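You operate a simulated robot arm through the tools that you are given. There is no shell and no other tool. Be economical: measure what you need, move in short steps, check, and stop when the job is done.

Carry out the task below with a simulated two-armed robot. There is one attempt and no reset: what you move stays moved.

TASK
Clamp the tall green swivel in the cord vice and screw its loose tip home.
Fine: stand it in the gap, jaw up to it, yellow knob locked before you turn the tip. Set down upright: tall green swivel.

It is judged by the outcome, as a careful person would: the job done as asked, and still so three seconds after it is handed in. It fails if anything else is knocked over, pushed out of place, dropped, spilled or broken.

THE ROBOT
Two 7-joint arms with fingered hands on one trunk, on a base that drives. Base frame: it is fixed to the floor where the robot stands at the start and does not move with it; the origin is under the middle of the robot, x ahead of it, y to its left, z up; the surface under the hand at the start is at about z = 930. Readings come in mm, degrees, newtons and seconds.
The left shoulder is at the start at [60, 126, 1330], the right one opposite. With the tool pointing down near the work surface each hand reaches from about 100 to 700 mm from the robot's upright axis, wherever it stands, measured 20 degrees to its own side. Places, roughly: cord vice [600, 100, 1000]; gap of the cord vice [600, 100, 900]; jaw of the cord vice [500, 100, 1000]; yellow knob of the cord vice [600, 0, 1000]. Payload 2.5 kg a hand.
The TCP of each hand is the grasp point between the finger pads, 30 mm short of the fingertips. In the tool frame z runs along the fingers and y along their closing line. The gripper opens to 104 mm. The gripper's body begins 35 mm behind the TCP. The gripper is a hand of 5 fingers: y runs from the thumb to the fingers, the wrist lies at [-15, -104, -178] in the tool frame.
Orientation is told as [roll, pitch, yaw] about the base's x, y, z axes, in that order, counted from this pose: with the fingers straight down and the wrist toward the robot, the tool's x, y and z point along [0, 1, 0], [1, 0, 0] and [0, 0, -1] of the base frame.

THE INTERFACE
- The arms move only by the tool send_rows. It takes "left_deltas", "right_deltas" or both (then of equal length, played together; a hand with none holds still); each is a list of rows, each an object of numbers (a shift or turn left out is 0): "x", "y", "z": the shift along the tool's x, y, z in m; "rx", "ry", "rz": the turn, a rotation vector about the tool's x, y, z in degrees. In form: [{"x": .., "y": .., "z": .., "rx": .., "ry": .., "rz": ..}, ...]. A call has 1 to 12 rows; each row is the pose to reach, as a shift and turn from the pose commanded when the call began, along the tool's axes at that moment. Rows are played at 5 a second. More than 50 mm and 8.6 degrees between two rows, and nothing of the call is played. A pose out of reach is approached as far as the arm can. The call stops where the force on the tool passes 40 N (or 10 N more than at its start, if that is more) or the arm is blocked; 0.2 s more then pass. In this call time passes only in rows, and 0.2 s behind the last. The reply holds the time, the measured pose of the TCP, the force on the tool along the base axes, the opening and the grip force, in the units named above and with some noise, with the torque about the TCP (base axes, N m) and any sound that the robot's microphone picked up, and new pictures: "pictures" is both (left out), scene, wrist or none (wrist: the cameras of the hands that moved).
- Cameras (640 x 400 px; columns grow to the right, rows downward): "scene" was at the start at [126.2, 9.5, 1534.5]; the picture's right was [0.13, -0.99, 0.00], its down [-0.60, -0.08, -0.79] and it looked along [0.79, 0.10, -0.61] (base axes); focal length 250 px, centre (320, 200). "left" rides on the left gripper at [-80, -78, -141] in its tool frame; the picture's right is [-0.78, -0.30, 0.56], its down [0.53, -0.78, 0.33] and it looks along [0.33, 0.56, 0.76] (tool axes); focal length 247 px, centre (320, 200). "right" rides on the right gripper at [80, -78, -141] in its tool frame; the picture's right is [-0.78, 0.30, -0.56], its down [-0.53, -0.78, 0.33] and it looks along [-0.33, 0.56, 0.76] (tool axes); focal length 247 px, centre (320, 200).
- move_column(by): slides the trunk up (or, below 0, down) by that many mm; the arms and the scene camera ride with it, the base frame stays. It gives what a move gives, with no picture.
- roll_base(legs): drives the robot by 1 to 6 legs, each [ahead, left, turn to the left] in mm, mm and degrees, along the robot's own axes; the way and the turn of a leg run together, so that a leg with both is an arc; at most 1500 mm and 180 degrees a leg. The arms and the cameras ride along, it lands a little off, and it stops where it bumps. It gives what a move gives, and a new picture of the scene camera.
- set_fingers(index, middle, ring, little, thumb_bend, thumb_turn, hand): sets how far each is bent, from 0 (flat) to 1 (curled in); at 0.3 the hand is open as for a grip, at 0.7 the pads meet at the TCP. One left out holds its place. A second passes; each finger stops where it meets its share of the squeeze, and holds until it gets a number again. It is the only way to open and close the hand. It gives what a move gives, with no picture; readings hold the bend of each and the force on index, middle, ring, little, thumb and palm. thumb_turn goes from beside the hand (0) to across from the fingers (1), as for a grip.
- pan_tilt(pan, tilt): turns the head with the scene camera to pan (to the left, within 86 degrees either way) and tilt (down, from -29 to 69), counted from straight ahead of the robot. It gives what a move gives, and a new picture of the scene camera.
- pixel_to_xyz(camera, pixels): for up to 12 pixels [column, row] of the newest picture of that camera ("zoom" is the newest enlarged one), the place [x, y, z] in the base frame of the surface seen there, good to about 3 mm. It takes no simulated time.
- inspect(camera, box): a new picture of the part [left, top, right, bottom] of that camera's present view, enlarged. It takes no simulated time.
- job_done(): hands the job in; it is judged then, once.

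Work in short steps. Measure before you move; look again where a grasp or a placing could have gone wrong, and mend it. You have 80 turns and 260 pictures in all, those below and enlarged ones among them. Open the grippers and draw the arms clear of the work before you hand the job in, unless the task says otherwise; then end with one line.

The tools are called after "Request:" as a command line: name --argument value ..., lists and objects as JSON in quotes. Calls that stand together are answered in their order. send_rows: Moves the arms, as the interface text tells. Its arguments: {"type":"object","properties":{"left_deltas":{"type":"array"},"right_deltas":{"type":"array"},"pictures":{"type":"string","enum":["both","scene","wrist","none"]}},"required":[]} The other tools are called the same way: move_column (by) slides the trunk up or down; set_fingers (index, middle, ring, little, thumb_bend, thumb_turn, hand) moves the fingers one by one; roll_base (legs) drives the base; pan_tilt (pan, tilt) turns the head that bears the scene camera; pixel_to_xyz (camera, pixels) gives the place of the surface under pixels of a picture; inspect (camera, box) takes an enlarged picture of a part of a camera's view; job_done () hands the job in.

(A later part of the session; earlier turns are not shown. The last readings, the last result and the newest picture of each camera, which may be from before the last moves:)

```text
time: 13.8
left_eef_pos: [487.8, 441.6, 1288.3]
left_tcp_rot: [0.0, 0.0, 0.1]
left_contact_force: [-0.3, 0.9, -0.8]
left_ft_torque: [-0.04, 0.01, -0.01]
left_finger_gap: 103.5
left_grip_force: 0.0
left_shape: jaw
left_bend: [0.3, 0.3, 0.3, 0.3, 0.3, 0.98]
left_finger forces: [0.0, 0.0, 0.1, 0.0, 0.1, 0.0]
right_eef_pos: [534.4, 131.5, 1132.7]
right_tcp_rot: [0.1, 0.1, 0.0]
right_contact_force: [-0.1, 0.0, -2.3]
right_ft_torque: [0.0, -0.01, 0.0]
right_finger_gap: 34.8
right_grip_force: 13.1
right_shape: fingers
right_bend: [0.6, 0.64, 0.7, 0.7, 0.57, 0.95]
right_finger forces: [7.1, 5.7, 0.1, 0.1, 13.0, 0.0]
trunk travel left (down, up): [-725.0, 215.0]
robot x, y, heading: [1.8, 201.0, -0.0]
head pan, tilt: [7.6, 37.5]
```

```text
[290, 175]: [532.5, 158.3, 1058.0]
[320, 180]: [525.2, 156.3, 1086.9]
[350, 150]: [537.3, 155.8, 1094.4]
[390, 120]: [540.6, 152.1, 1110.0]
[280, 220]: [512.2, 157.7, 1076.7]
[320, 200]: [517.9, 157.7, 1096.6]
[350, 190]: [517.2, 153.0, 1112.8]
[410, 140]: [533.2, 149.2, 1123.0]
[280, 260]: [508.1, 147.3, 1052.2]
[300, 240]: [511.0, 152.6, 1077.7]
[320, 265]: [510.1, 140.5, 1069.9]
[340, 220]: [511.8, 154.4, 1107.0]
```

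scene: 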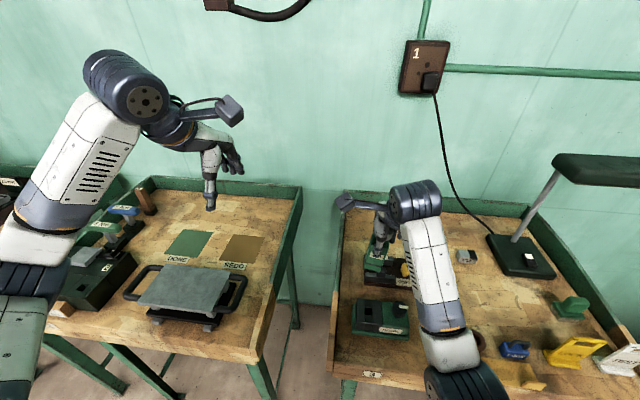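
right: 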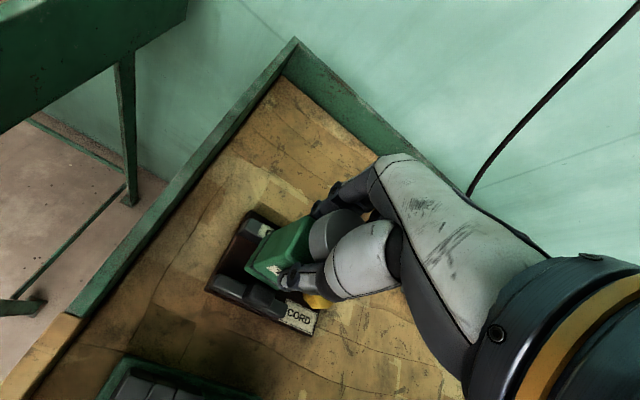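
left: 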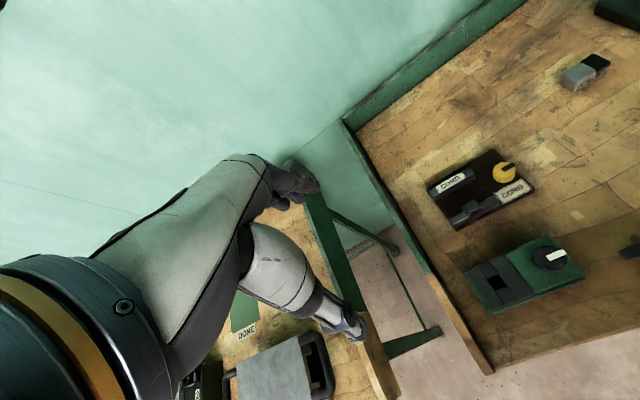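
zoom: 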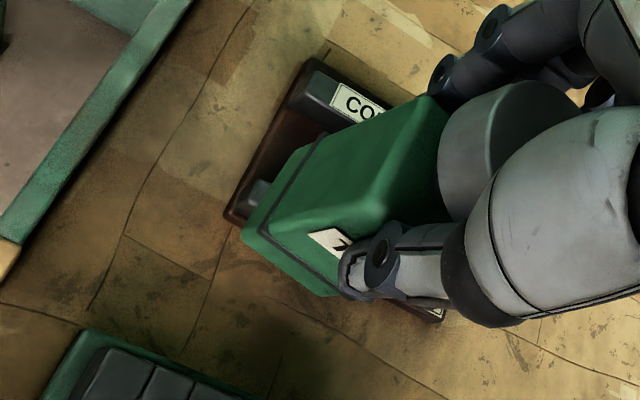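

The body is yawed about −9.5° and its bottom leans ≈5° to +y in the grip. I correct with the hand turn (rz −9.5, ry −5) while moving over the gap at height.

Request:
send_rows --right_deltas '[{"x": -0.007, "y": 0.013, "ry": -1.2, "rz": -2.4}, {"x": -0.014, "y": 0.026, "ry": -2.5, "rz": -4.8}, {"x": -0.021, "y": 0.039, "ry": -3.7, "rz": -7.2}, {"x": -0.027, "y": 0.051, "ry": -5, "rz": -9.5}, {"x": -0.027, "y": 0.051, "ry": -5, "rz": -9.5}]' --pictures "scene"

Request:
inspect --camera "right" --box '[190, 180, 350, 330]'

Request:
inspect --camera "scene" --box '[360, 200, 420, 260]'

```text
time: 15.0
left_eef_pos: [487.2, 441.9, 1289.4]
left_tcp_rot: [-0.1, 0.1, 0.0]
left_contact_force: [0.1, 0.7, 0.4]
left_ft_torque: [-0.01, 0.01, 0.04]
left_finger_gap: 103.9
left_grip_force: 0.1
left_shape: jaw
left_bend: [0.3, 0.3, 0.3, 0.3, 0.3, 0.98]
left_finger forces: [0.0, 0.1, 0.1, 0.0, 0.0, 0.0]
right_eef_pos: [584.0, 102.0, 1132.4]
right_tcp_rot: [-4.9, 0.5, 9.5]
right_contact_force: [-0.9, 0.2, -2.7]
right_ft_torque: [-0.02, -0.04, 0.0]
right_finger_gap: 34.8
right_grip_force: 13.7
right_shape: fingers
right_bend: [0.6, 0.64, 0.7, 0.7, 0.57, 0.95]
right_finger forces: [7.2, 5.8, 0.1, 0.0, 13.0, 0.0]
trunk travel left (down, up): [-725.0, 215.0]
robot x, y, heading: [3.2, 202.1, 0.2]
head pan, tilt: [7.6, 37.5]
```

scene: 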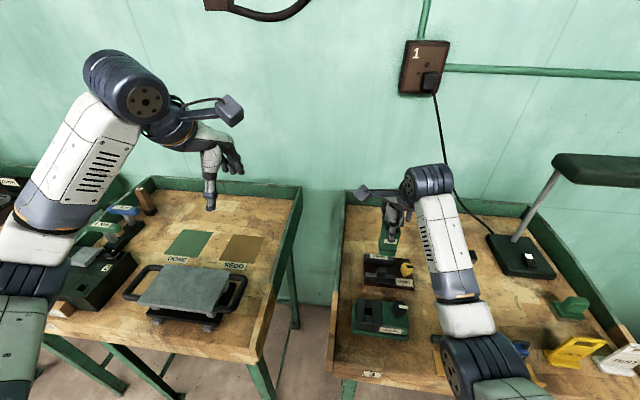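

```text
2.67 times, centred on (270, 255) of right
```

zoom: 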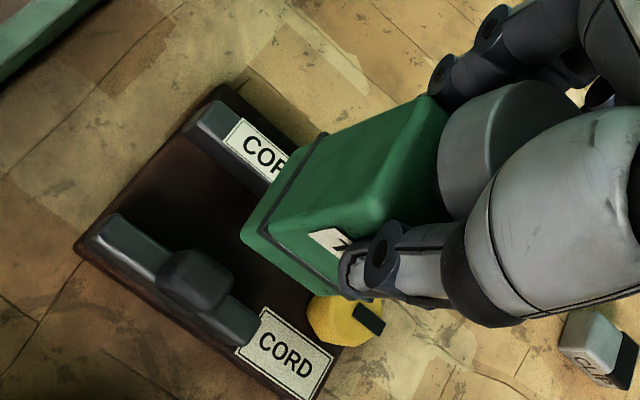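

```text
6.67 times, centred on (390, 230) of scene
```

zoom: 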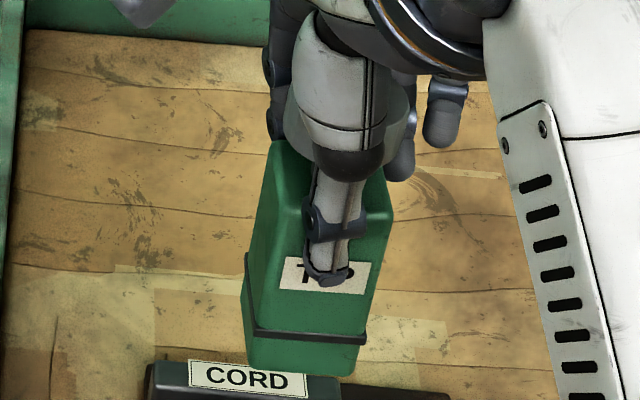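

The swivel looks squarer now. I measure its front face and left side again.

Request:
pixel_to_xyz --camera "zoom" --pixels '[[265, 315], [300, 320], [350, 325], [262, 350], [300, 355], [345, 360], [280, 225], [370, 240], [270, 285], [362, 300], [250, 300], [255, 250]]'

Request:
inspect --camera "right" --box '[190, 180, 350, 330]'

Request:
pixel_to_xyz --camera "zoom" --pixels '[[290, 175], [320, 180], [350, 150], [390, 120], [280, 220], [350, 190], [410, 140], [280, 260], [255, 130], [210, 125], [205, 260], [100, 235]]'

```text
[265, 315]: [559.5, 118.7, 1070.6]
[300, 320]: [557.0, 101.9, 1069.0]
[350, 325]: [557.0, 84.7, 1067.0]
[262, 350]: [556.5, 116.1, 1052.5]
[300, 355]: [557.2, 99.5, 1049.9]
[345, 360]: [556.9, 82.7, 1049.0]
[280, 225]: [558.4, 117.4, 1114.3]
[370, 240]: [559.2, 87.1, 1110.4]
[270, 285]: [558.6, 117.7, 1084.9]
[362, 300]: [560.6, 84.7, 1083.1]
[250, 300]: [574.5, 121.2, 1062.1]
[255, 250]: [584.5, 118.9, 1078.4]
```

```text
2.67 times, centred on (270, 255) of right
```

zoom: 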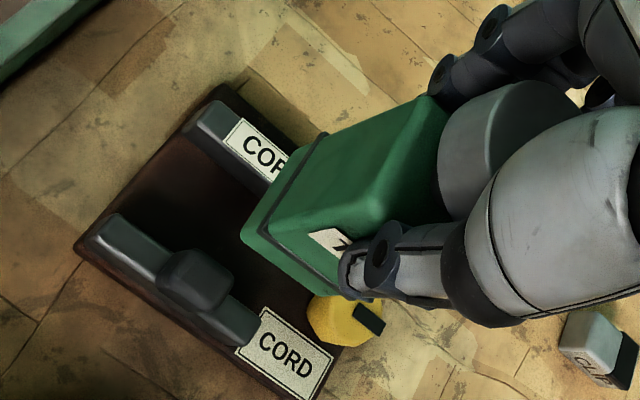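

```text
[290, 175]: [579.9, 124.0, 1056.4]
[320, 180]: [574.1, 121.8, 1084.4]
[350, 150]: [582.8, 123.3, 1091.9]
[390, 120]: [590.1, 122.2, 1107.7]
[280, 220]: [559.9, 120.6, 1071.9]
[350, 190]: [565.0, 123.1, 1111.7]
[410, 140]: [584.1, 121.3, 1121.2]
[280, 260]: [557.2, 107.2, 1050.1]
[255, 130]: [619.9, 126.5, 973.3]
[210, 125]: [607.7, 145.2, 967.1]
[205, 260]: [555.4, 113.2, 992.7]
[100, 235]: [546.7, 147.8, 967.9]
```

Front is straight at x≈557.5, body y≈84–122. I shift (+2.5,+3.5) and lower 52 mm, compensating the hand's tilt, then check before entering.

Request:
send_rows --right_deltas '[{"x": 0.003, "y": 0.003, "z": 0}, {"x": 0.0044, "y": 0.003, "z": 0.016}, {"x": 0.0058, "y": 0.003, "z": 0.032}, {"x": 0.0074, "y": 0.003, "z": 0.0516}, {"x": 0.0074, "y": 0.003, "z": 0.0516}]' --pictures "none"

Request:
inspect --camera "scene" --box '[360, 220, 420, 280]'

Request:
pixel_to_xyz --camera "zoom" --pixels '[[270, 215], [340, 220], [270, 240], [340, 245], [300, 260], [280, 180], [350, 190], [250, 210], [290, 330], [200, 320], [200, 310], [330, 315]]'

Request:
inspect --camera "right" --box '[190, 180, 350, 330]'

```text
time: 16.2
left_eef_pos: [487.5, 442.9, 1288.1]
left_tcp_rot: [0.1, 0.1, 0.0]
left_contact_force: [0.6, -0.3, -1.4]
left_ft_torque: [0.0, -0.02, 0.0]
left_finger_gap: 103.6
left_grip_force: 0.1
left_shape: jaw
left_bend: [0.3, 0.3, 0.3, 0.3, 0.3, 0.98]
left_finger forces: [0.1, 0.0, 0.0, 0.1, 0.0, 0.0]
right_eef_pos: [587.8, 107.5, 1080.5]
right_tcp_rot: [-4.9, 0.4, 9.4]
right_contact_force: [0.8, 0.4, -2.8]
right_ft_torque: [0.02, -0.02, -0.02]
right_finger_gap: 35.3
right_grip_force: 13.1
right_shape: fingers
right_bend: [0.6, 0.64, 0.7, 0.7, 0.57, 0.95]
right_finger forces: [7.1, 5.9, 0.1, 0.1, 12.9, 0.0]
trunk travel left (down, up): [-725.0, 215.0]
robot x, y, heading: [-0.2, 201.0, -0.1]
head pan, tilt: [7.6, 37.5]
```

```text
6.67 times, centred on (390, 250) of scene
```

zoom: 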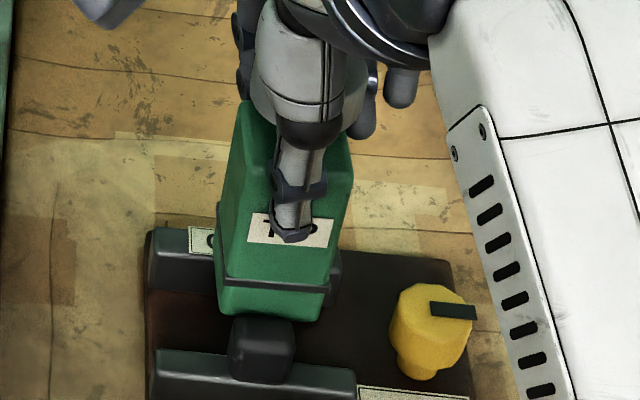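

```text
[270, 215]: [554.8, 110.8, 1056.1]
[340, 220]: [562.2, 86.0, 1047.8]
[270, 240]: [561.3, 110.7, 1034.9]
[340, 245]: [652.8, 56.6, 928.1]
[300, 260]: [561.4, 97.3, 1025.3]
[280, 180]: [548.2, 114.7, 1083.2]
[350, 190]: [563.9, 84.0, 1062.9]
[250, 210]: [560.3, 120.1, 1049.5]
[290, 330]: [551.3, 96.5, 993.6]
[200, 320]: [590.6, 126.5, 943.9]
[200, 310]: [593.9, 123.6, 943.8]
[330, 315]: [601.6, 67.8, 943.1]
```

```text
2.67 times, centred on (270, 255) of right
```

zoom: 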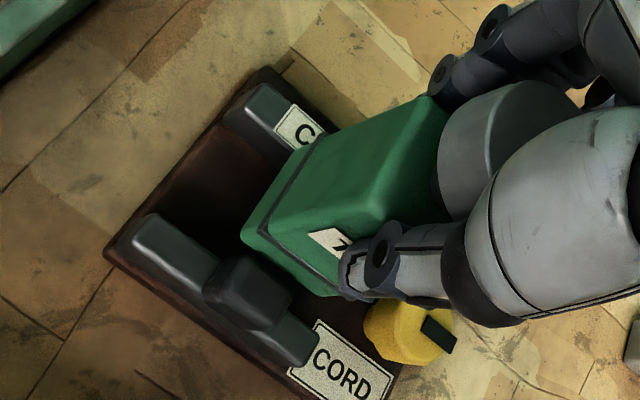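

Front at x≈561, back ≈599–600: inside the gap. I shift 1 mm back and lower 36 mm.

Request:
send_rows --right_deltas '[{"x": 0.0002, "y": -0.001, "z": 0}, {"x": 0.001, "y": -0.001, "z": 0.01}, {"x": 0.0017, "y": -0.001, "z": 0.018}, {"x": 0.0024, "y": -0.001, "z": 0.026}, {"x": 0.0029, "y": -0.001, "z": 0.032}, {"x": 0.0033, "y": -0.001, "z": 0.036}, {"x": 0.0033, "y": -0.001, "z": 0.036}]' --pictures "none"

Request:
inspect --camera "scene" --box '[360, 220, 420, 280]'

Request:
inspect --camera "right" --box '[190, 180, 350, 330]'

```text
time: 17.8
left_eef_pos: [487.8, 442.0, 1288.8]
left_tcp_rot: [0.0, 0.0, 0.0]
left_contact_force: [-0.1, -0.3, 0.1]
left_ft_torque: [0.0, 0.01, -0.01]
left_finger_gap: 103.8
left_grip_force: 0.1
left_shape: jaw
left_bend: [0.3, 0.3, 0.3, 0.3, 0.3, 0.98]
left_finger forces: [0.1, 0.0, 0.0, 0.1, 0.1, 0.1]
right_eef_pos: [584.9, 106.7, 1044.1]
right_tcp_rot: [-5.0, 0.5, 9.5]
right_contact_force: [1.5, 0.9, -1.4]
right_ft_torque: [0.0, -0.07, -0.04]
right_finger_gap: 35.0
right_grip_force: 13.8
right_shape: fingers
right_bend: [0.6, 0.64, 0.7, 0.7, 0.57, 0.95]
right_finger forces: [7.9, 5.9, 0.2, 0.0, 12.3, 0.0]
trunk travel left (down, up): [-725.0, 215.0]
robot x, y, heading: [3.6, 202.7, -0.2]
head pan, tilt: [7.6, 37.5]
```

```text
6.67 times, centred on (390, 250) of scene
```

zoom: 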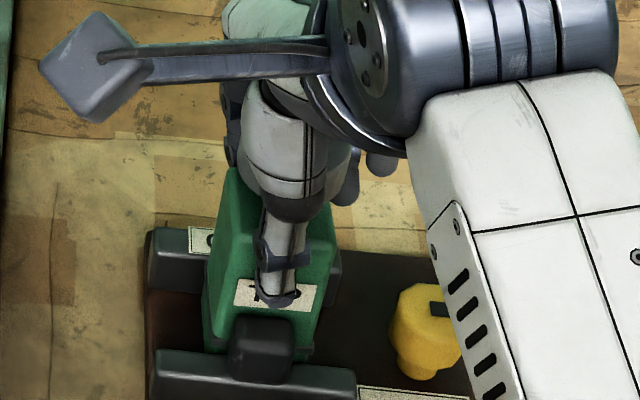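

```text
2.67 times, centred on (270, 255) of right
```

zoom: 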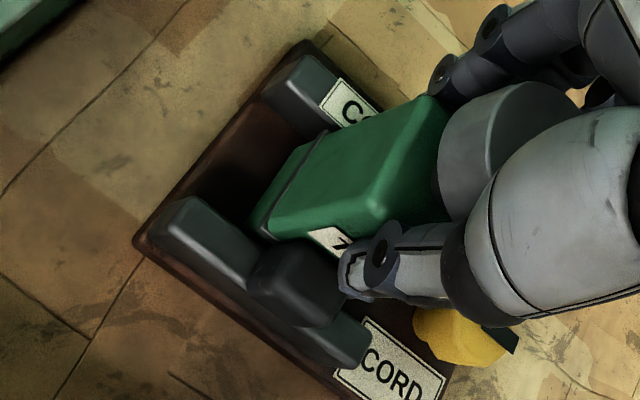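

It's in the gap with light forces. I lower the last ≈8 mm gradually, watching force.

Request:
send_rows --right_deltas '[{"x": 0.0002, "z": 0.003}, {"x": 0.0004, "z": 0.005}, {"x": 0.0005, "z": 0.006}, {"x": 0.0006, "z": 0.007}]' --pictures "none"

Request:
inspect --camera "right" --box '[190, 180, 350, 330]'

Request:
inspect --camera "scene" --box '[360, 220, 420, 280]'

Request:
pixel_to_xyz --camera "zoom" --pixels '[[225, 230], [225, 250], [245, 290], [310, 300], [320, 240], [280, 315], [210, 330], [215, 310], [260, 330]]'

```text
time: 18.8
left_eef_pos: [488.0, 442.1, 1288.2]
left_tcp_rot: [0.0, 0.0, 0.0]
left_contact_force: [0.1, -0.4, -0.3]
left_ft_torque: [0.0, 0.04, 0.02]
left_finger_gap: 103.7
left_grip_force: 0.0
left_shape: jaw
left_bend: [0.3, 0.3, 0.3, 0.3, 0.3, 0.98]
left_finger forces: [0.0, 0.0, 0.0, 0.1, 0.0, 0.0]
right_eef_pos: [584.6, 107.1, 1039.0]
right_tcp_rot: [-5.0, 0.4, 9.3]
right_contact_force: [1.1, 0.4, 2.0]
right_ft_torque: [-0.02, -0.07, -0.05]
right_finger_gap: 34.9
right_grip_force: 13.5
right_shape: fingers
right_bend: [0.6, 0.64, 0.7, 0.7, 0.57, 0.95]
right_finger forces: [7.6, 6.0, 0.1, 0.0, 13.1, 0.0]
trunk travel left (down, up): [-725.0, 215.0]
robot x, y, heading: [2.5, 204.7, 0.1]
head pan, tilt: [7.6, 37.5]
```

```text
2.67 times, centred on (270, 255) of right
```

zoom: 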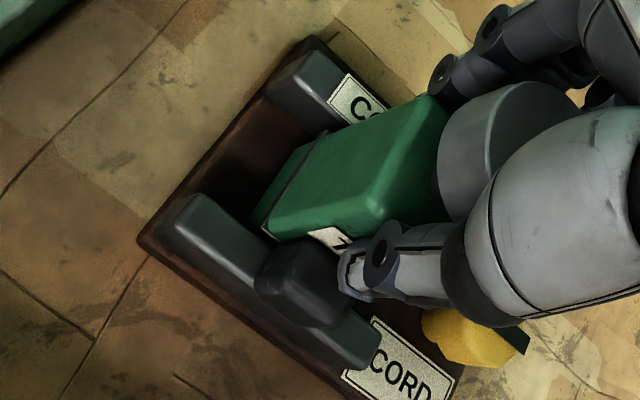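

```text
6.67 times, centred on (390, 250) of scene
```

zoom: 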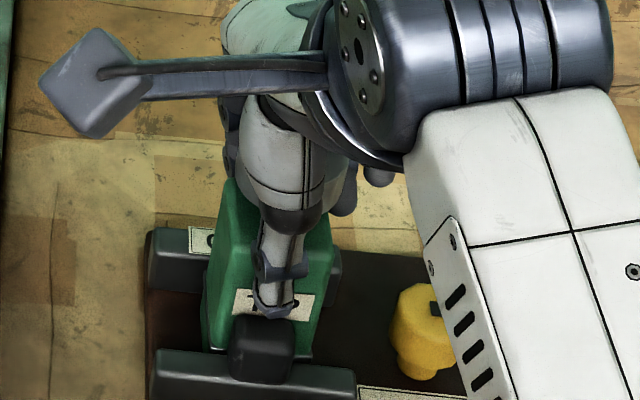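

```text
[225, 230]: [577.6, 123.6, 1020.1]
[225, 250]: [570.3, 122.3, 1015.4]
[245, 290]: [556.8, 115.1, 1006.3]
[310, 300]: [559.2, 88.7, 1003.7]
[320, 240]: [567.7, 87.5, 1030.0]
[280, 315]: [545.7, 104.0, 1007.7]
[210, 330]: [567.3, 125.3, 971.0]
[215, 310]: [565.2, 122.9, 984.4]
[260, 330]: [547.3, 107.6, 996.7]
```

Contact with the plate (z force now +2 N). I open the hand to release it.

Request:
set_fingers --hand "right" --index 0.5 --middle 0.5 --ring 0.5 --little 0.5 --thumb_bend 0.48

Request:
set_fingers --hand "right" --index 0.3 --middle 0.3 --ring 0.3 --little 0.3 --thumb_bend 0.3

Request:
inspect --camera "right" --box '[190, 180, 350, 330]'

Request:
inspect --camera "scene" --box '[360, 220, 420, 280]'

```text
time: 19.8
left_eef_pos: [488.5, 441.4, 1288.1]
left_tcp_rot: [-0.1, 0.0, -0.1]
left_contact_force: [0.2, -0.3, -0.3]
left_ft_torque: [0.01, 0.0, 0.01]
left_finger_gap: 103.5
left_grip_force: 0.1
left_shape: jaw
left_bend: [0.3, 0.3, 0.3, 0.3, 0.3, 0.98]
left_finger forces: [0.0, 0.0, 0.0, 0.1, 0.1, 0.0]
right_eef_pos: [584.8, 107.4, 1038.3]
right_tcp_rot: [-5.0, 0.5, 9.3]
right_contact_force: [0.6, 0.3, -0.2]
right_ft_torque: [0.05, -0.01, 0.01]
right_finger_gap: 54.3
right_grip_force: 0.0
right_shape: fingers
right_bend: [0.5, 0.5, 0.5, 0.5, 0.48, 0.97]
right_finger forces: [0.1, 0.1, 0.1, 0.1, 0.1, 0.0]
trunk travel left (down, up): [-725.0, 215.0]
robot x, y, heading: [-2.0, 205.8, -0.0]
head pan, tilt: [7.6, 37.5]
```

```text
time: 20.8
left_eef_pos: [487.7, 441.3, 1288.5]
left_tcp_rot: [0.1, 0.0, -0.1]
left_contact_force: [0.6, 0.0, 0.2]
left_ft_torque: [0.03, 0.01, -0.02]
left_finger_gap: 103.5
left_grip_force: 0.0
left_shape: jaw
left_bend: [0.3, 0.3, 0.3, 0.3, 0.3, 0.98]
left_finger forces: [0.0, 0.1, 0.0, 0.0, 0.0, 0.0]
right_eef_pos: [584.1, 106.5, 1037.7]
right_tcp_rot: [-4.9, 0.3, 9.5]
right_contact_force: [-0.1, -0.2, 0.6]
right_ft_torque: [0.01, 0.02, 0.01]
right_finger_gap: 102.5
right_grip_force: 0.2
right_shape: fingers
right_bend: [0.3, 0.3, 0.3, 0.3, 0.3, 0.97]
right_finger forces: [0.0, 0.0, 0.0, 0.1, 0.1, 0.1]
trunk travel left (down, up): [-725.0, 215.0]
robot x, y, heading: [2.1, 205.0, 0.1]
head pan, tilt: [7.6, 37.5]
```

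```text
2.67 times, centred on (270, 255) of right
```

zoom: 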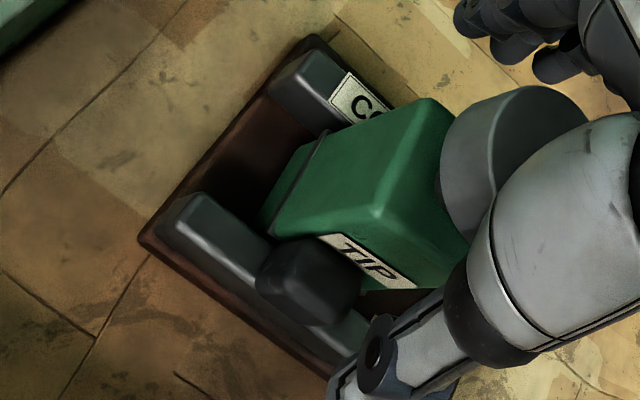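

```text
6.67 times, centred on (390, 250) of scene
```

zoom: 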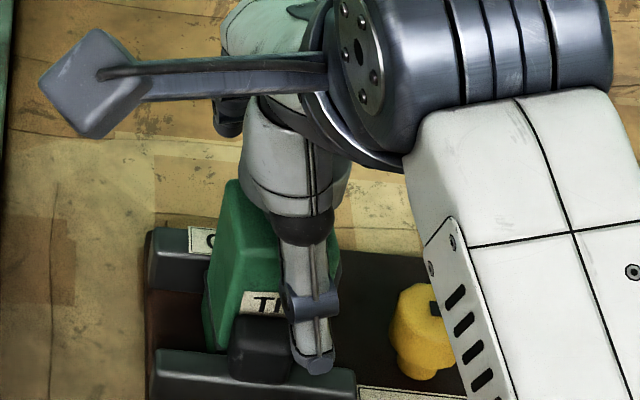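

Released and standing. I raise the hand straight up, clear of the tip, and restore its upright orientation.

Request:
send_rows --right_deltas '[{"x": -0.0017, "z": -0.02}, {"x": -0.0034, "z": -0.04}, {"x": -0.0064, "z": -0.075}, {"x": -0.0098, "z": -0.115}, {"x": -0.0098, "z": -0.115, "ry": 2.5, "rz": 4.8}, {"x": -0.0098, "y": -0.04, "z": -0.115, "ry": 5, "rz": 9.5}, {"x": -0.0098, "y": -0.08, "z": -0.115, "ry": 5, "rz": 9.5}]'

Request:
inspect --camera "scene" --box '[350, 200, 440, 290]'

```text
time: 22.4
left_eef_pos: [488.7, 441.9, 1290.3]
left_tcp_rot: [0.0, 0.0, 0.0]
left_contact_force: [0.5, 0.2, 0.5]
left_ft_torque: [-0.02, -0.02, 0.02]
left_finger_gap: 103.8
left_grip_force: 0.0
left_shape: jaw
left_bend: [0.3, 0.3, 0.3, 0.3, 0.3, 0.98]
left_finger forces: [0.1, 0.0, 0.0, 0.0, 0.1, 0.0]
right_eef_pos: [506.9, 95.1, 1153.9]
right_tcp_rot: [0.1, 0.2, -0.1]
right_contact_force: [-0.7, 0.1, 0.0]
right_ft_torque: [0.03, 0.01, 0.0]
right_finger_gap: 102.6
right_grip_force: 0.0
right_shape: fingers
right_bend: [0.3, 0.3, 0.3, 0.3, 0.3, 0.97]
right_finger forces: [0.1, 0.0, 0.1, 0.0, 0.0, 0.0]
trunk travel left (down, up): [-725.0, 215.0]
robot x, y, heading: [4.0, 203.4, 0.1]
head pan, tilt: [7.6, 37.5]
```

scene: 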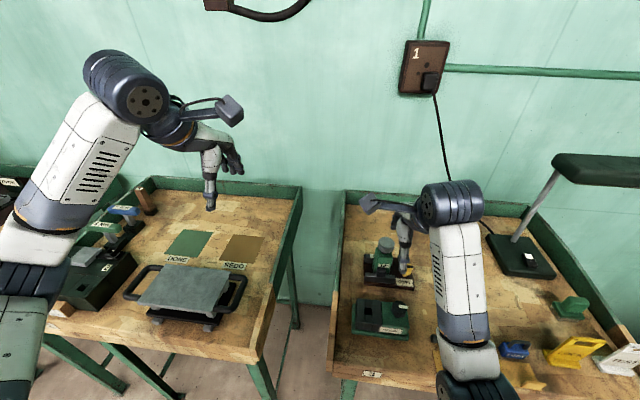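
right: 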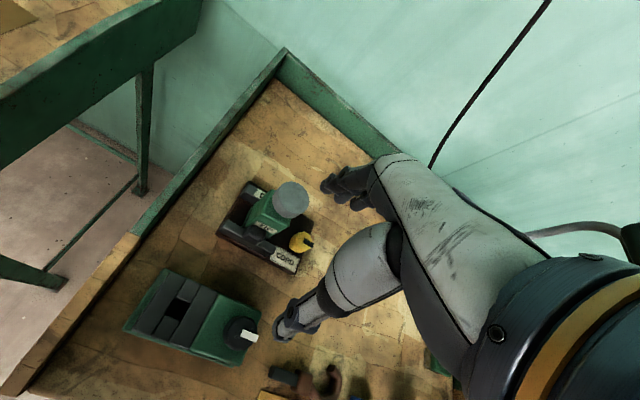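

```text
4.44 times, centred on (395, 245) of scene
```

zoom: 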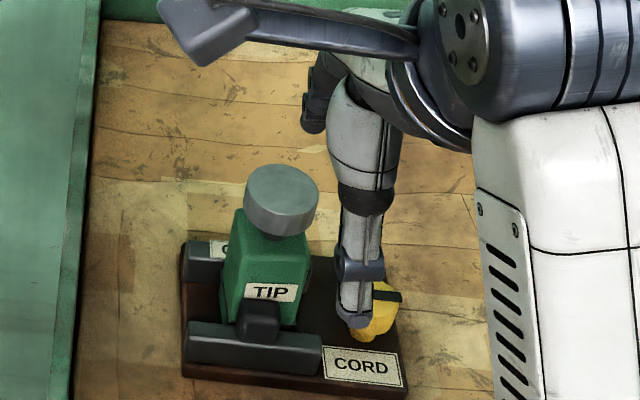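

The swivel stands in the gap. Before pushing the jaw I measure the HOOK vice in front of it (clearance for the hand) and the swivel now.

Request:
pixel_to_xyz --camera "scene" --pixels '[[358, 306], [366, 304], [378, 303], [382, 316], [395, 310], [397, 303], [410, 320], [360, 325], [356, 330], [395, 327], [405, 332], [372, 300]]'

Request:
pixel_to_xyz --camera "zoom" --pixels '[[282, 185], [255, 180], [312, 190], [282, 205], [245, 270], [290, 275], [300, 260], [255, 310], [230, 335], [300, 345], [230, 350], [385, 297]]'

Request:
inspect --camera "right" --box '[110, 150, 350, 360]'

```text
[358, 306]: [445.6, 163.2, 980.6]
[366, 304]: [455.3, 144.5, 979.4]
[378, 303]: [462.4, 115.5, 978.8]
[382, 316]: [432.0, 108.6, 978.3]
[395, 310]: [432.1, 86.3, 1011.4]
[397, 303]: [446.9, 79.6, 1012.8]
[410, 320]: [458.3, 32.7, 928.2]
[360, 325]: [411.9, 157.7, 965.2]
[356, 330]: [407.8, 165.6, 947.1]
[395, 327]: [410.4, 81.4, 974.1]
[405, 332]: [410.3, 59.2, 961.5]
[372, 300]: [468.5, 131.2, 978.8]
```

```text
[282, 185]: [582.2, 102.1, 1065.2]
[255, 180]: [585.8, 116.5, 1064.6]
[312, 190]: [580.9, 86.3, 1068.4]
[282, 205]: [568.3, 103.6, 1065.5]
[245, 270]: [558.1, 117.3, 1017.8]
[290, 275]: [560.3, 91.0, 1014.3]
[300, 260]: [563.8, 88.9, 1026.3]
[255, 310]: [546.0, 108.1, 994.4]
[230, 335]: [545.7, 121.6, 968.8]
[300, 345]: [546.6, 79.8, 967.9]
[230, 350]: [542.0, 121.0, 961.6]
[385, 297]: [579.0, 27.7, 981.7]
```

```text
1.90 times, centred on (230, 255) of right
```

zoom: 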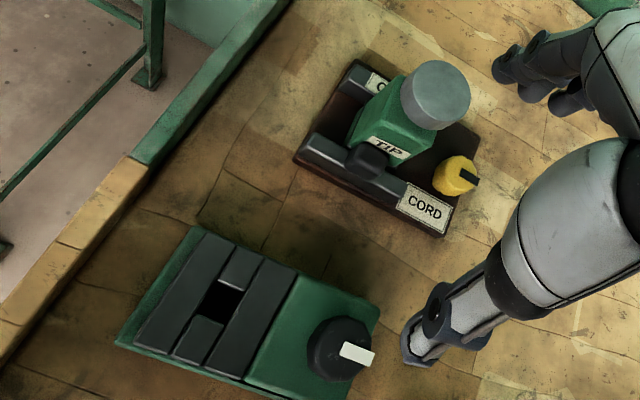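

HOOK vice's knob (440,82, top 1012) is close, so I tuck the thumb and will push the jaw handle with the backs of the middle/ring fingers, TCP at y≈130. First pose the hand up high and look.

Request:
send_rows --right_deltas '[{"x": 0.018, "y": -0.025}, {"x": 0.035, "y": -0.05}, {"x": 0.035, "y": -0.05}]' --pictures "none"

Request:
set_fingers --hand "right" --index 0.25 --middle 0.25 --ring 0.25 --little 0.25 --thumb_bend 0.8

Request:
inspect --camera "right" --box '[160, 100, 480, 340]'

Request:
pixel_to_xyz --camera "zoom" --pixels '[[340, 170], [350, 160], [360, 190], [400, 220], [330, 380], [300, 330], [390, 300], [440, 190]]'

Request:
inspect --camera "scene" --box '[340, 180, 440, 280]'

```text
time: 23.2
left_eef_pos: [487.8, 441.2, 1288.8]
left_tcp_rot: [0.0, -0.1, 0.0]
left_contact_force: [-0.4, -0.2, -0.5]
left_ft_torque: [0.02, 0.01, 0.0]
left_finger_gap: 103.6
left_grip_force: 0.1
left_shape: jaw
left_bend: [0.3, 0.3, 0.3, 0.3, 0.3, 0.98]
left_finger forces: [0.1, 0.0, 0.0, 0.0, 0.0, 0.0]
right_eef_pos: [456.8, 128.5, 1153.8]
right_tcp_rot: [0.1, 0.1, 0.0]
right_contact_force: [0.3, -0.1, -0.6]
right_ft_torque: [0.0, 0.05, -0.02]
right_finger_gap: 103.0
right_grip_force: 0.0
right_shape: fingers
right_bend: [0.3, 0.3, 0.3, 0.3, 0.3, 0.97]
right_finger forces: [0.1, 0.1, 0.0, 0.0, 0.0, 0.1]
trunk travel left (down, up): [-725.0, 215.0]
robot x, y, heading: [1.6, 204.5, 0.2]
head pan, tilt: [7.6, 37.5]
```

```text
time: 24.2
left_eef_pos: [488.5, 442.2, 1288.1]
left_tcp_rot: [0.0, -0.1, -0.1]
left_contact_force: [-1.0, -0.4, 0.9]
left_ft_torque: [0.01, 0.01, 0.01]
left_finger_gap: 103.8
left_grip_force: 0.1
left_shape: jaw
left_bend: [0.3, 0.3, 0.3, 0.3, 0.3, 0.98]
left_finger forces: [0.1, 0.0, 0.0, 0.1, 0.0, 0.0]
right_eef_pos: [457.5, 130.5, 1153.1]
right_tcp_rot: [0.1, 0.0, 0.0]
right_contact_force: [-0.1, 0.1, 0.2]
right_ft_torque: [-0.01, -0.03, 0.01]
right_finger_gap: 41.3
right_grip_force: 0.0
right_shape: fingers
right_bend: [0.25, 0.25, 0.25, 0.25, 0.8, 0.97]
right_finger forces: [0.0, 0.0, 0.0, 0.1, 0.1, 0.0]
trunk travel left (down, up): [-725.0, 215.0]
robot x, y, heading: [2.7, 203.7, 0.1]
head pan, tilt: [7.6, 37.5]
```

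```text
1.67 times, centred on (320, 220) of right
```

zoom: 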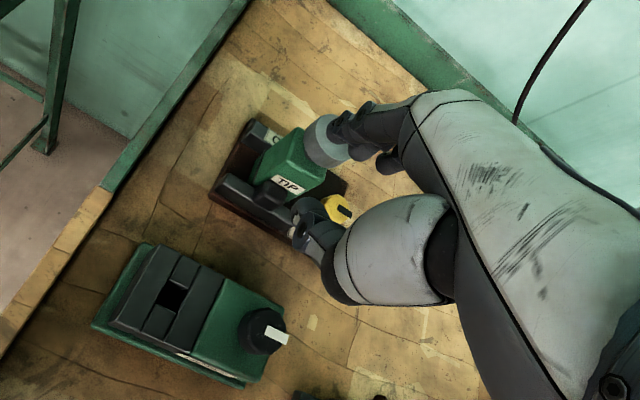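

```text
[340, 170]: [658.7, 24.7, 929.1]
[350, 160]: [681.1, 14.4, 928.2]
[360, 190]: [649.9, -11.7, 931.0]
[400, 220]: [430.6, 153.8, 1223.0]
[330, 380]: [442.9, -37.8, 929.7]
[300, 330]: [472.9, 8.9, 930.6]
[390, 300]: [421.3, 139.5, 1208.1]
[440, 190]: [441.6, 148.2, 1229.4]
```

```text
4.00 times, centred on (390, 230) of scene
```

zoom: 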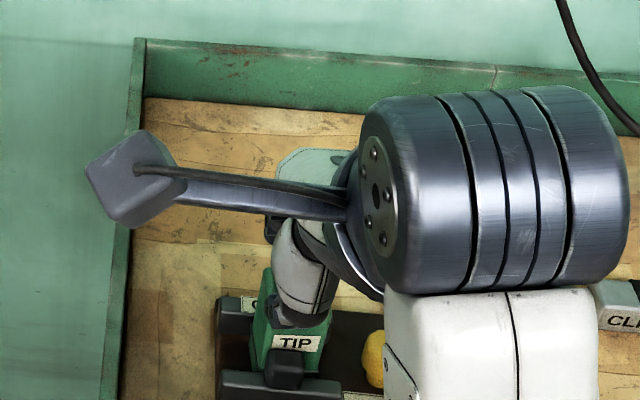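

I measure where the fingertips and the tucked thumb are.

Request:
inspect --camera "right" --box '[300, 140, 400, 270]'

Request:
pixel_to_xyz --camera "right" --pixels '[[329, 164], [335, 170], [341, 168], [350, 166], [358, 176], [368, 180], [393, 195], [338, 242], [345, 228], [350, 250], [360, 270], [345, 178]]'

```text
3.08 times, centred on (350, 205) of right
```

zoom: 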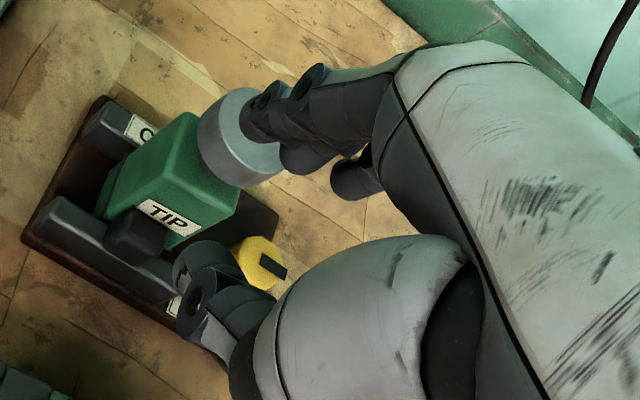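

```text
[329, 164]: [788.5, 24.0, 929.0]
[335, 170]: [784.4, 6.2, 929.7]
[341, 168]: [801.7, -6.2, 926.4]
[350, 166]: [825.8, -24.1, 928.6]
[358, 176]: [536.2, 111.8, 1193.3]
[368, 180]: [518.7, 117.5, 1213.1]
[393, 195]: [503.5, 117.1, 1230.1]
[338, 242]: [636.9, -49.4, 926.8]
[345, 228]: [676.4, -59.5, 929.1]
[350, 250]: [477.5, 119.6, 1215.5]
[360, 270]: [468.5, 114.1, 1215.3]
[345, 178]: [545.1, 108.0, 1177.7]
```

Request:
pixel_to_xyz --camera "zoom" --pixels '[[250, 125], [270, 110], [262, 98], [305, 85], [295, 150], [340, 120], [350, 185], [190, 265], [195, 300], [230, 300], [250, 320], [215, 325]]'

```text
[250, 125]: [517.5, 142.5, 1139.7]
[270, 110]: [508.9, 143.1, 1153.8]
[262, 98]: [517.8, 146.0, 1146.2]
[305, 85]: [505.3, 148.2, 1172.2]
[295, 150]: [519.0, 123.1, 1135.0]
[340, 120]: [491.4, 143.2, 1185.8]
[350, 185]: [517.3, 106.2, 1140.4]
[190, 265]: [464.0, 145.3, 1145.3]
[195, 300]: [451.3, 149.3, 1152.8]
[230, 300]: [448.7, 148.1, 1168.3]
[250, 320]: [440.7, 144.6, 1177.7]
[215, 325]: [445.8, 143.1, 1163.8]
```

Fingertips lead at TCP+62 in x (≈520), ring/middle at y≈106/123, lowest ≈25 mm under TCP; thumb tip ≈13 mm under. I lower to TCP z≈1004, in front of the handle.

Request:
send_rows --right_deltas '[{"z": 0.035}, {"z": 0.07}, {"z": 0.1}, {"z": 0.125}, {"z": 0.14}, {"z": 0.149}, {"z": 0.149}]' --pictures "wrist"

Request:
inspect --camera "right" --box '[300, 140, 400, 270]'

Request:
pixel_to_xyz --camera "zoom" --pixels '[[250, 125], [295, 150], [350, 185], [190, 265], [195, 300], [285, 165], [240, 110]]'

Request:
inspect --camera "left" --box '[440, 100, 640, 280]'

```text
time: 25.8
left_eef_pos: [488.4, 440.9, 1287.9]
left_tcp_rot: [0.0, 0.0, 0.0]
left_contact_force: [-0.4, -0.9, -0.5]
left_ft_torque: [0.01, 0.01, -0.02]
left_finger_gap: 103.7
left_grip_force: 0.0
left_shape: jaw
left_bend: [0.3, 0.3, 0.3, 0.3, 0.3, 0.98]
left_finger forces: [0.0, 0.1, 0.1, 0.1, 0.0, 0.0]
right_eef_pos: [462.5, 123.8, 1010.0]
right_tcp_rot: [-0.6, -1.1, -0.3]
right_contact_force: [0.7, -0.2, -0.1]
right_ft_torque: [0.0, 0.01, 0.01]
right_finger_gap: 41.4
right_grip_force: 0.0
right_shape: fingers
right_bend: [0.25, 0.25, 0.25, 0.25, 0.8, 0.97]
right_finger forces: [0.0, 0.0, 0.1, 0.1, 0.0, 0.0]
trunk travel left (down, up): [-725.0, 215.0]
robot x, y, heading: [1.0, 203.0, 0.2]
head pan, tilt: [7.6, 37.5]
```

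right: 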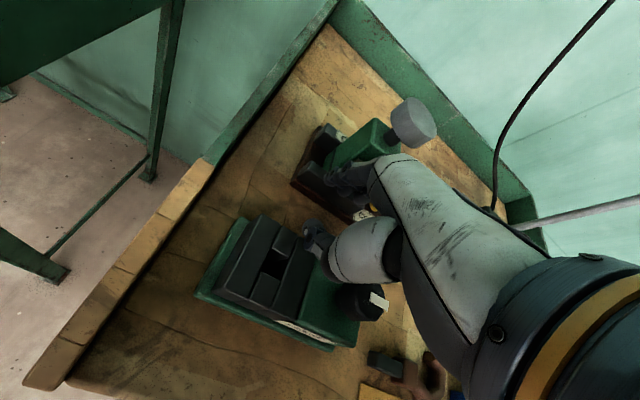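

```text
3.08 times, centred on (350, 205) of right
```

zoom: 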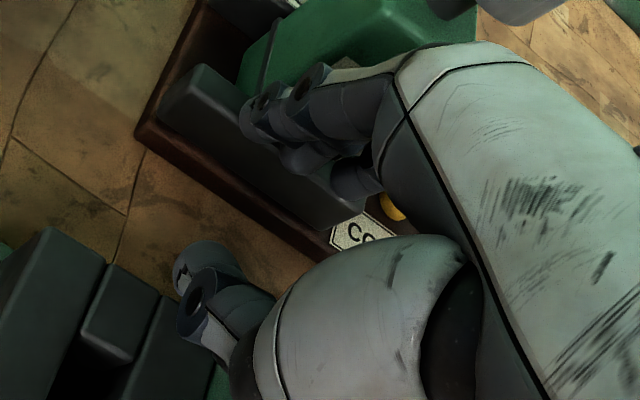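

```text
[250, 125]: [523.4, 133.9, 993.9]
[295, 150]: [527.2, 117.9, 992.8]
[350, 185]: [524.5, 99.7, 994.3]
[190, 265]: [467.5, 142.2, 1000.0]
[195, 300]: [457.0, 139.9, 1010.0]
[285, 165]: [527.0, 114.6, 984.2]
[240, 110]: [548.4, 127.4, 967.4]
```

```text
2.22 times, centred on (540, 190) of left
```

zoom: 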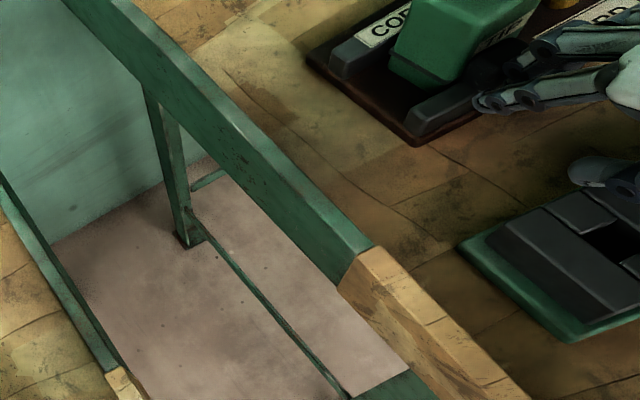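

Arm is slightly limited here (z 1010). I slide the trunk down 7 mm, which carries the hand down with it.

Request:
move_column --by -7

Request:
inspect --camera "left" --box '[540, 80, 640, 180]'

```text
time: 26.4
left_eef_pos: [487.9, 443.3, 1281.1]
left_tcp_rot: [0.0, -0.1, 0.0]
left_contact_force: [-0.3, -0.3, 1.0]
left_ft_torque: [0.04, -0.02, 0.01]
left_finger_gap: 103.9
left_grip_force: 0.1
left_shape: jaw
left_bend: [0.3, 0.3, 0.3, 0.3, 0.3, 0.98]
left_finger forces: [0.0, 0.1, 0.0, 0.0, 0.0, 0.0]
right_eef_pos: [461.8, 124.9, 1003.2]
right_tcp_rot: [-0.7, -1.0, -0.2]
right_contact_force: [-0.3, -0.3, 1.6]
right_ft_torque: [0.0, -0.03, 0.02]
right_finger_gap: 41.0
right_grip_force: 0.4
right_shape: fingers
right_bend: [0.25, 0.25, 0.25, 0.25, 0.8, 0.97]
right_finger forces: [0.1, 0.5, 0.1, 0.0, 0.2, 0.1]
trunk travel left (down, up): [-718.0, 222.0]
robot x, y, heading: [-0.6, 205.2, 0.0]
head pan, tilt: [7.6, 37.5]
```

```text
4.00 times, centred on (590, 130) of left
```

zoom: 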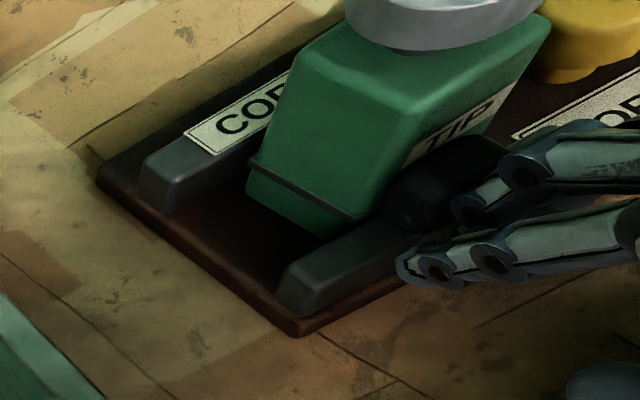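

Fingers are at the handle's front. I push forward in small steps, and look.

Request:
send_rows --right_deltas '[{"y": 0.006, "z": -0.005}, {"y": 0.01, "z": -0.005}, {"y": 0.014, "z": -0.005}, {"y": 0.017, "z": -0.005}]' --pictures "none"

Request:
inspect --camera "left" --box '[540, 80, 640, 180]'

Request:
inspect --camera "right" --box '[300, 140, 400, 270]'

```text
time: 27.4
left_eef_pos: [486.9, 441.0, 1281.7]
left_tcp_rot: [-0.1, -0.1, -0.1]
left_contact_force: [-1.2, -1.0, -0.1]
left_ft_torque: [0.02, 0.03, -0.01]
left_finger_gap: 103.5
left_grip_force: 0.1
left_shape: jaw
left_bend: [0.3, 0.3, 0.3, 0.3, 0.3, 0.98]
left_finger forces: [0.1, 0.0, 0.1, 0.0, 0.0, 0.0]
right_eef_pos: [472.6, 124.5, 1000.0]
right_tcp_rot: [-0.5, 0.2, -0.2]
right_contact_force: [-5.5, -1.6, 0.2]
right_ft_torque: [-0.02, 0.03, -0.19]
right_finger_gap: 40.8
right_grip_force: 2.8
right_shape: fingers
right_bend: [0.25, 0.27, 0.25, 0.25, 0.8, 0.97]
right_finger forces: [0.0, 5.4, 0.1, 0.0, 0.0, 0.1]
trunk travel left (down, up): [-718.0, 222.0]
robot x, y, heading: [-1.3, 203.8, -0.0]
head pan, tilt: [7.6, 37.5]
```

```text
4.00 times, centred on (590, 130) of left
```

zoom: 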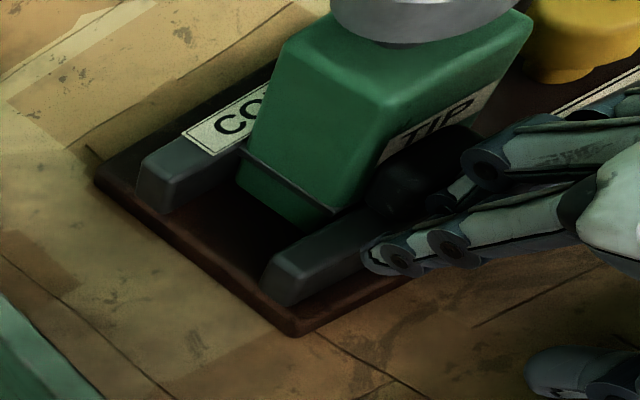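

```text
3.08 times, centred on (350, 205) of right
```

zoom: 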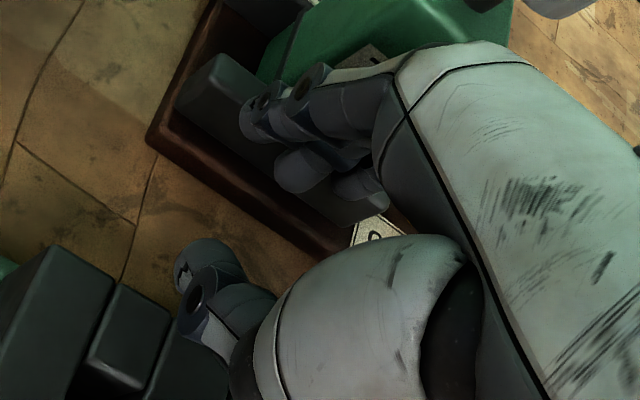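

The jaw is moving (5.4 N on the middle finger). I keep pushing in 2 mm steps.

Request:
send_rows --right_deltas '[{"y": 0.002}, {"y": 0.004}, {"y": 0.006}]' --pictures "none"

Request:
inspect --camera "left" --box '[540, 80, 640, 180]'

```text
time: 28.2
left_eef_pos: [484.7, 441.7, 1282.5]
left_tcp_rot: [0.0, -0.2, -0.1]
left_contact_force: [0.1, -0.2, -0.5]
left_ft_torque: [0.0, 0.01, 0.0]
left_finger_gap: 103.7
left_grip_force: 0.1
left_shape: jaw
left_bend: [0.3, 0.3, 0.3, 0.3, 0.3, 0.98]
left_finger forces: [0.0, 0.0, 0.0, 0.0, 0.1, 0.0]
right_eef_pos: [477.6, 125.5, 1000.4]
right_tcp_rot: [-0.3, 0.0, -0.2]
right_contact_force: [-18.1, -3.7, 5.1]
right_ft_torque: [-0.11, -0.2, -0.53]
right_finger_gap: 40.8
right_grip_force: 9.0
right_shape: fingers
right_bend: [0.25, 0.35, 0.28, 0.25, 0.8, 0.97]
right_finger forces: [0.0, 13.0, 5.1, 0.0, 0.0, 0.1]
trunk travel left (down, up): [-718.0, 222.0]
robot x, y, heading: [0.3, 204.5, -0.1]
head pan, tilt: [7.6, 37.5]
```

```text
4.00 times, centred on (590, 130) of left
```

zoom: 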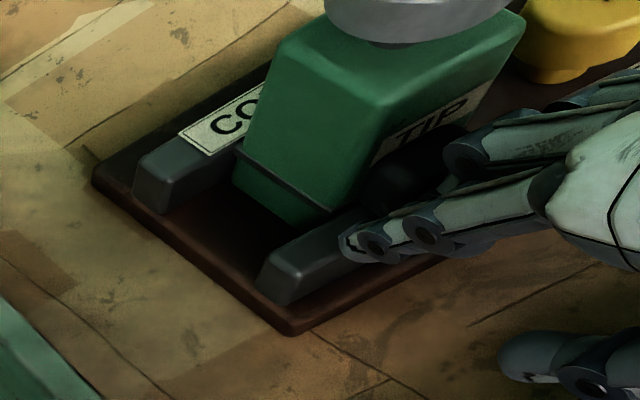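

Force rose to 18 N with fingers yielding, so the jaw is up against the swivel. I back off and up, then look.

Request:
send_rows --right_deltas '[{"y": -0.01}, {"y": -0.025}, {"y": -0.025, "z": -0.04}, {"y": -0.025, "z": -0.085}, {"y": -0.04, "z": -0.13}, {"y": -0.07, "x": -0.03, "z": -0.15}, {"y": -0.1, "x": -0.06, "z": -0.15}, {"y": -0.1, "x": -0.1, "z": -0.15}]' --pictures "scene"

Request:
inspect --camera "scene" --box '[355, 220, 425, 290]'

Request:
pixel_to_xyz --camera "zoom" --pixels '[[160, 290], [300, 300], [240, 240], [150, 330], [270, 345], [240, 60], [200, 100], [250, 200], [190, 190], [380, 240], [420, 250], [140, 290]]'

Request:
inspect --camera "left" --box '[540, 60, 640, 180]'

```text
time: 29.7
left_eef_pos: [487.1, 440.7, 1281.4]
left_tcp_rot: [0.1, 0.0, -0.1]
left_contact_force: [-0.6, -0.2, 0.7]
left_ft_torque: [-0.01, -0.03, 0.02]
left_finger_gap: 103.6
left_grip_force: 0.0
left_shape: jaw
left_bend: [0.3, 0.3, 0.3, 0.3, 0.3, 0.98]
left_finger forces: [0.0, 0.0, 0.0, 0.1, 0.0, 0.1]
right_eef_pos: [414.2, 29.1, 1137.5]
right_tcp_rot: [-11.2, -1.2, -4.9]
right_contact_force: [-0.4, 0.0, 0.0]
right_ft_torque: [-0.03, 0.02, 0.03]
right_finger_gap: 41.2
right_grip_force: 0.1
right_shape: fingers
right_bend: [0.25, 0.25, 0.25, 0.25, 0.8, 0.98]
right_finger forces: [0.0, 0.0, 0.0, 0.1, 0.0, 0.1]
right hand out of reach, approached as far as the arm can: row 6, 7
trunk travel left (down, up): [-718.0, 222.0]
robot x, y, heading: [0.5, 201.4, -0.0]
head pan, tilt: [7.6, 37.5]
stopped in row 7 (right hand): the arm was blocked; the commanded pose is now the measured one
```

scene: 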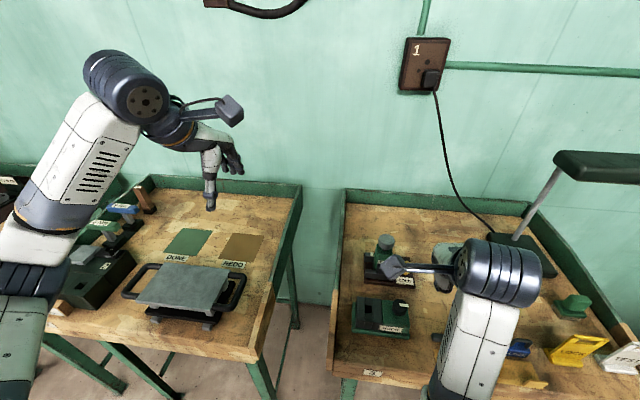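

```text
5.71 times, centred on (390, 255) of scene
```

zoom: 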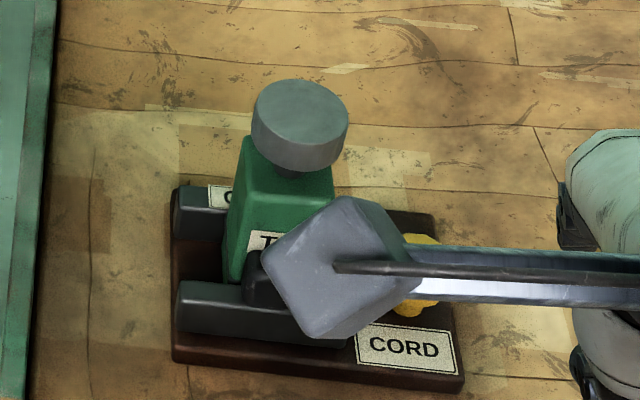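

```text
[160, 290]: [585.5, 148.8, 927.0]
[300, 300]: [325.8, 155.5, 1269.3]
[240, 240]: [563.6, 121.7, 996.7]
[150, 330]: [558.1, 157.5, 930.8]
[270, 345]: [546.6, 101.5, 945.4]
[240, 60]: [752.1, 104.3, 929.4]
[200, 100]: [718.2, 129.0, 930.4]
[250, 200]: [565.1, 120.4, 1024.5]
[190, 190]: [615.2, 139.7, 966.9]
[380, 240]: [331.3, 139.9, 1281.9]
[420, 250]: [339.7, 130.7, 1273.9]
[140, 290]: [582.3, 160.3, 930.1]
```

```text
3.33 times, centred on (590, 120) of left
```

zoom: 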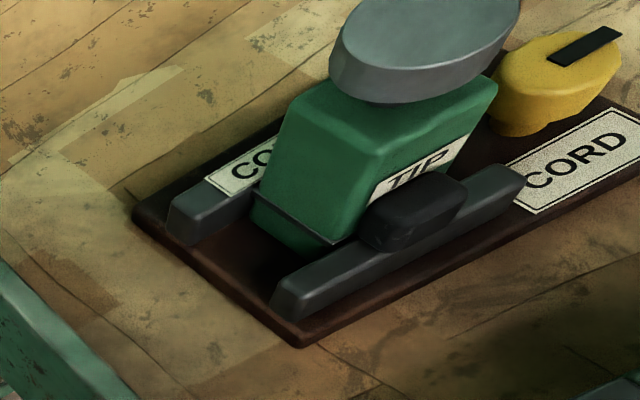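

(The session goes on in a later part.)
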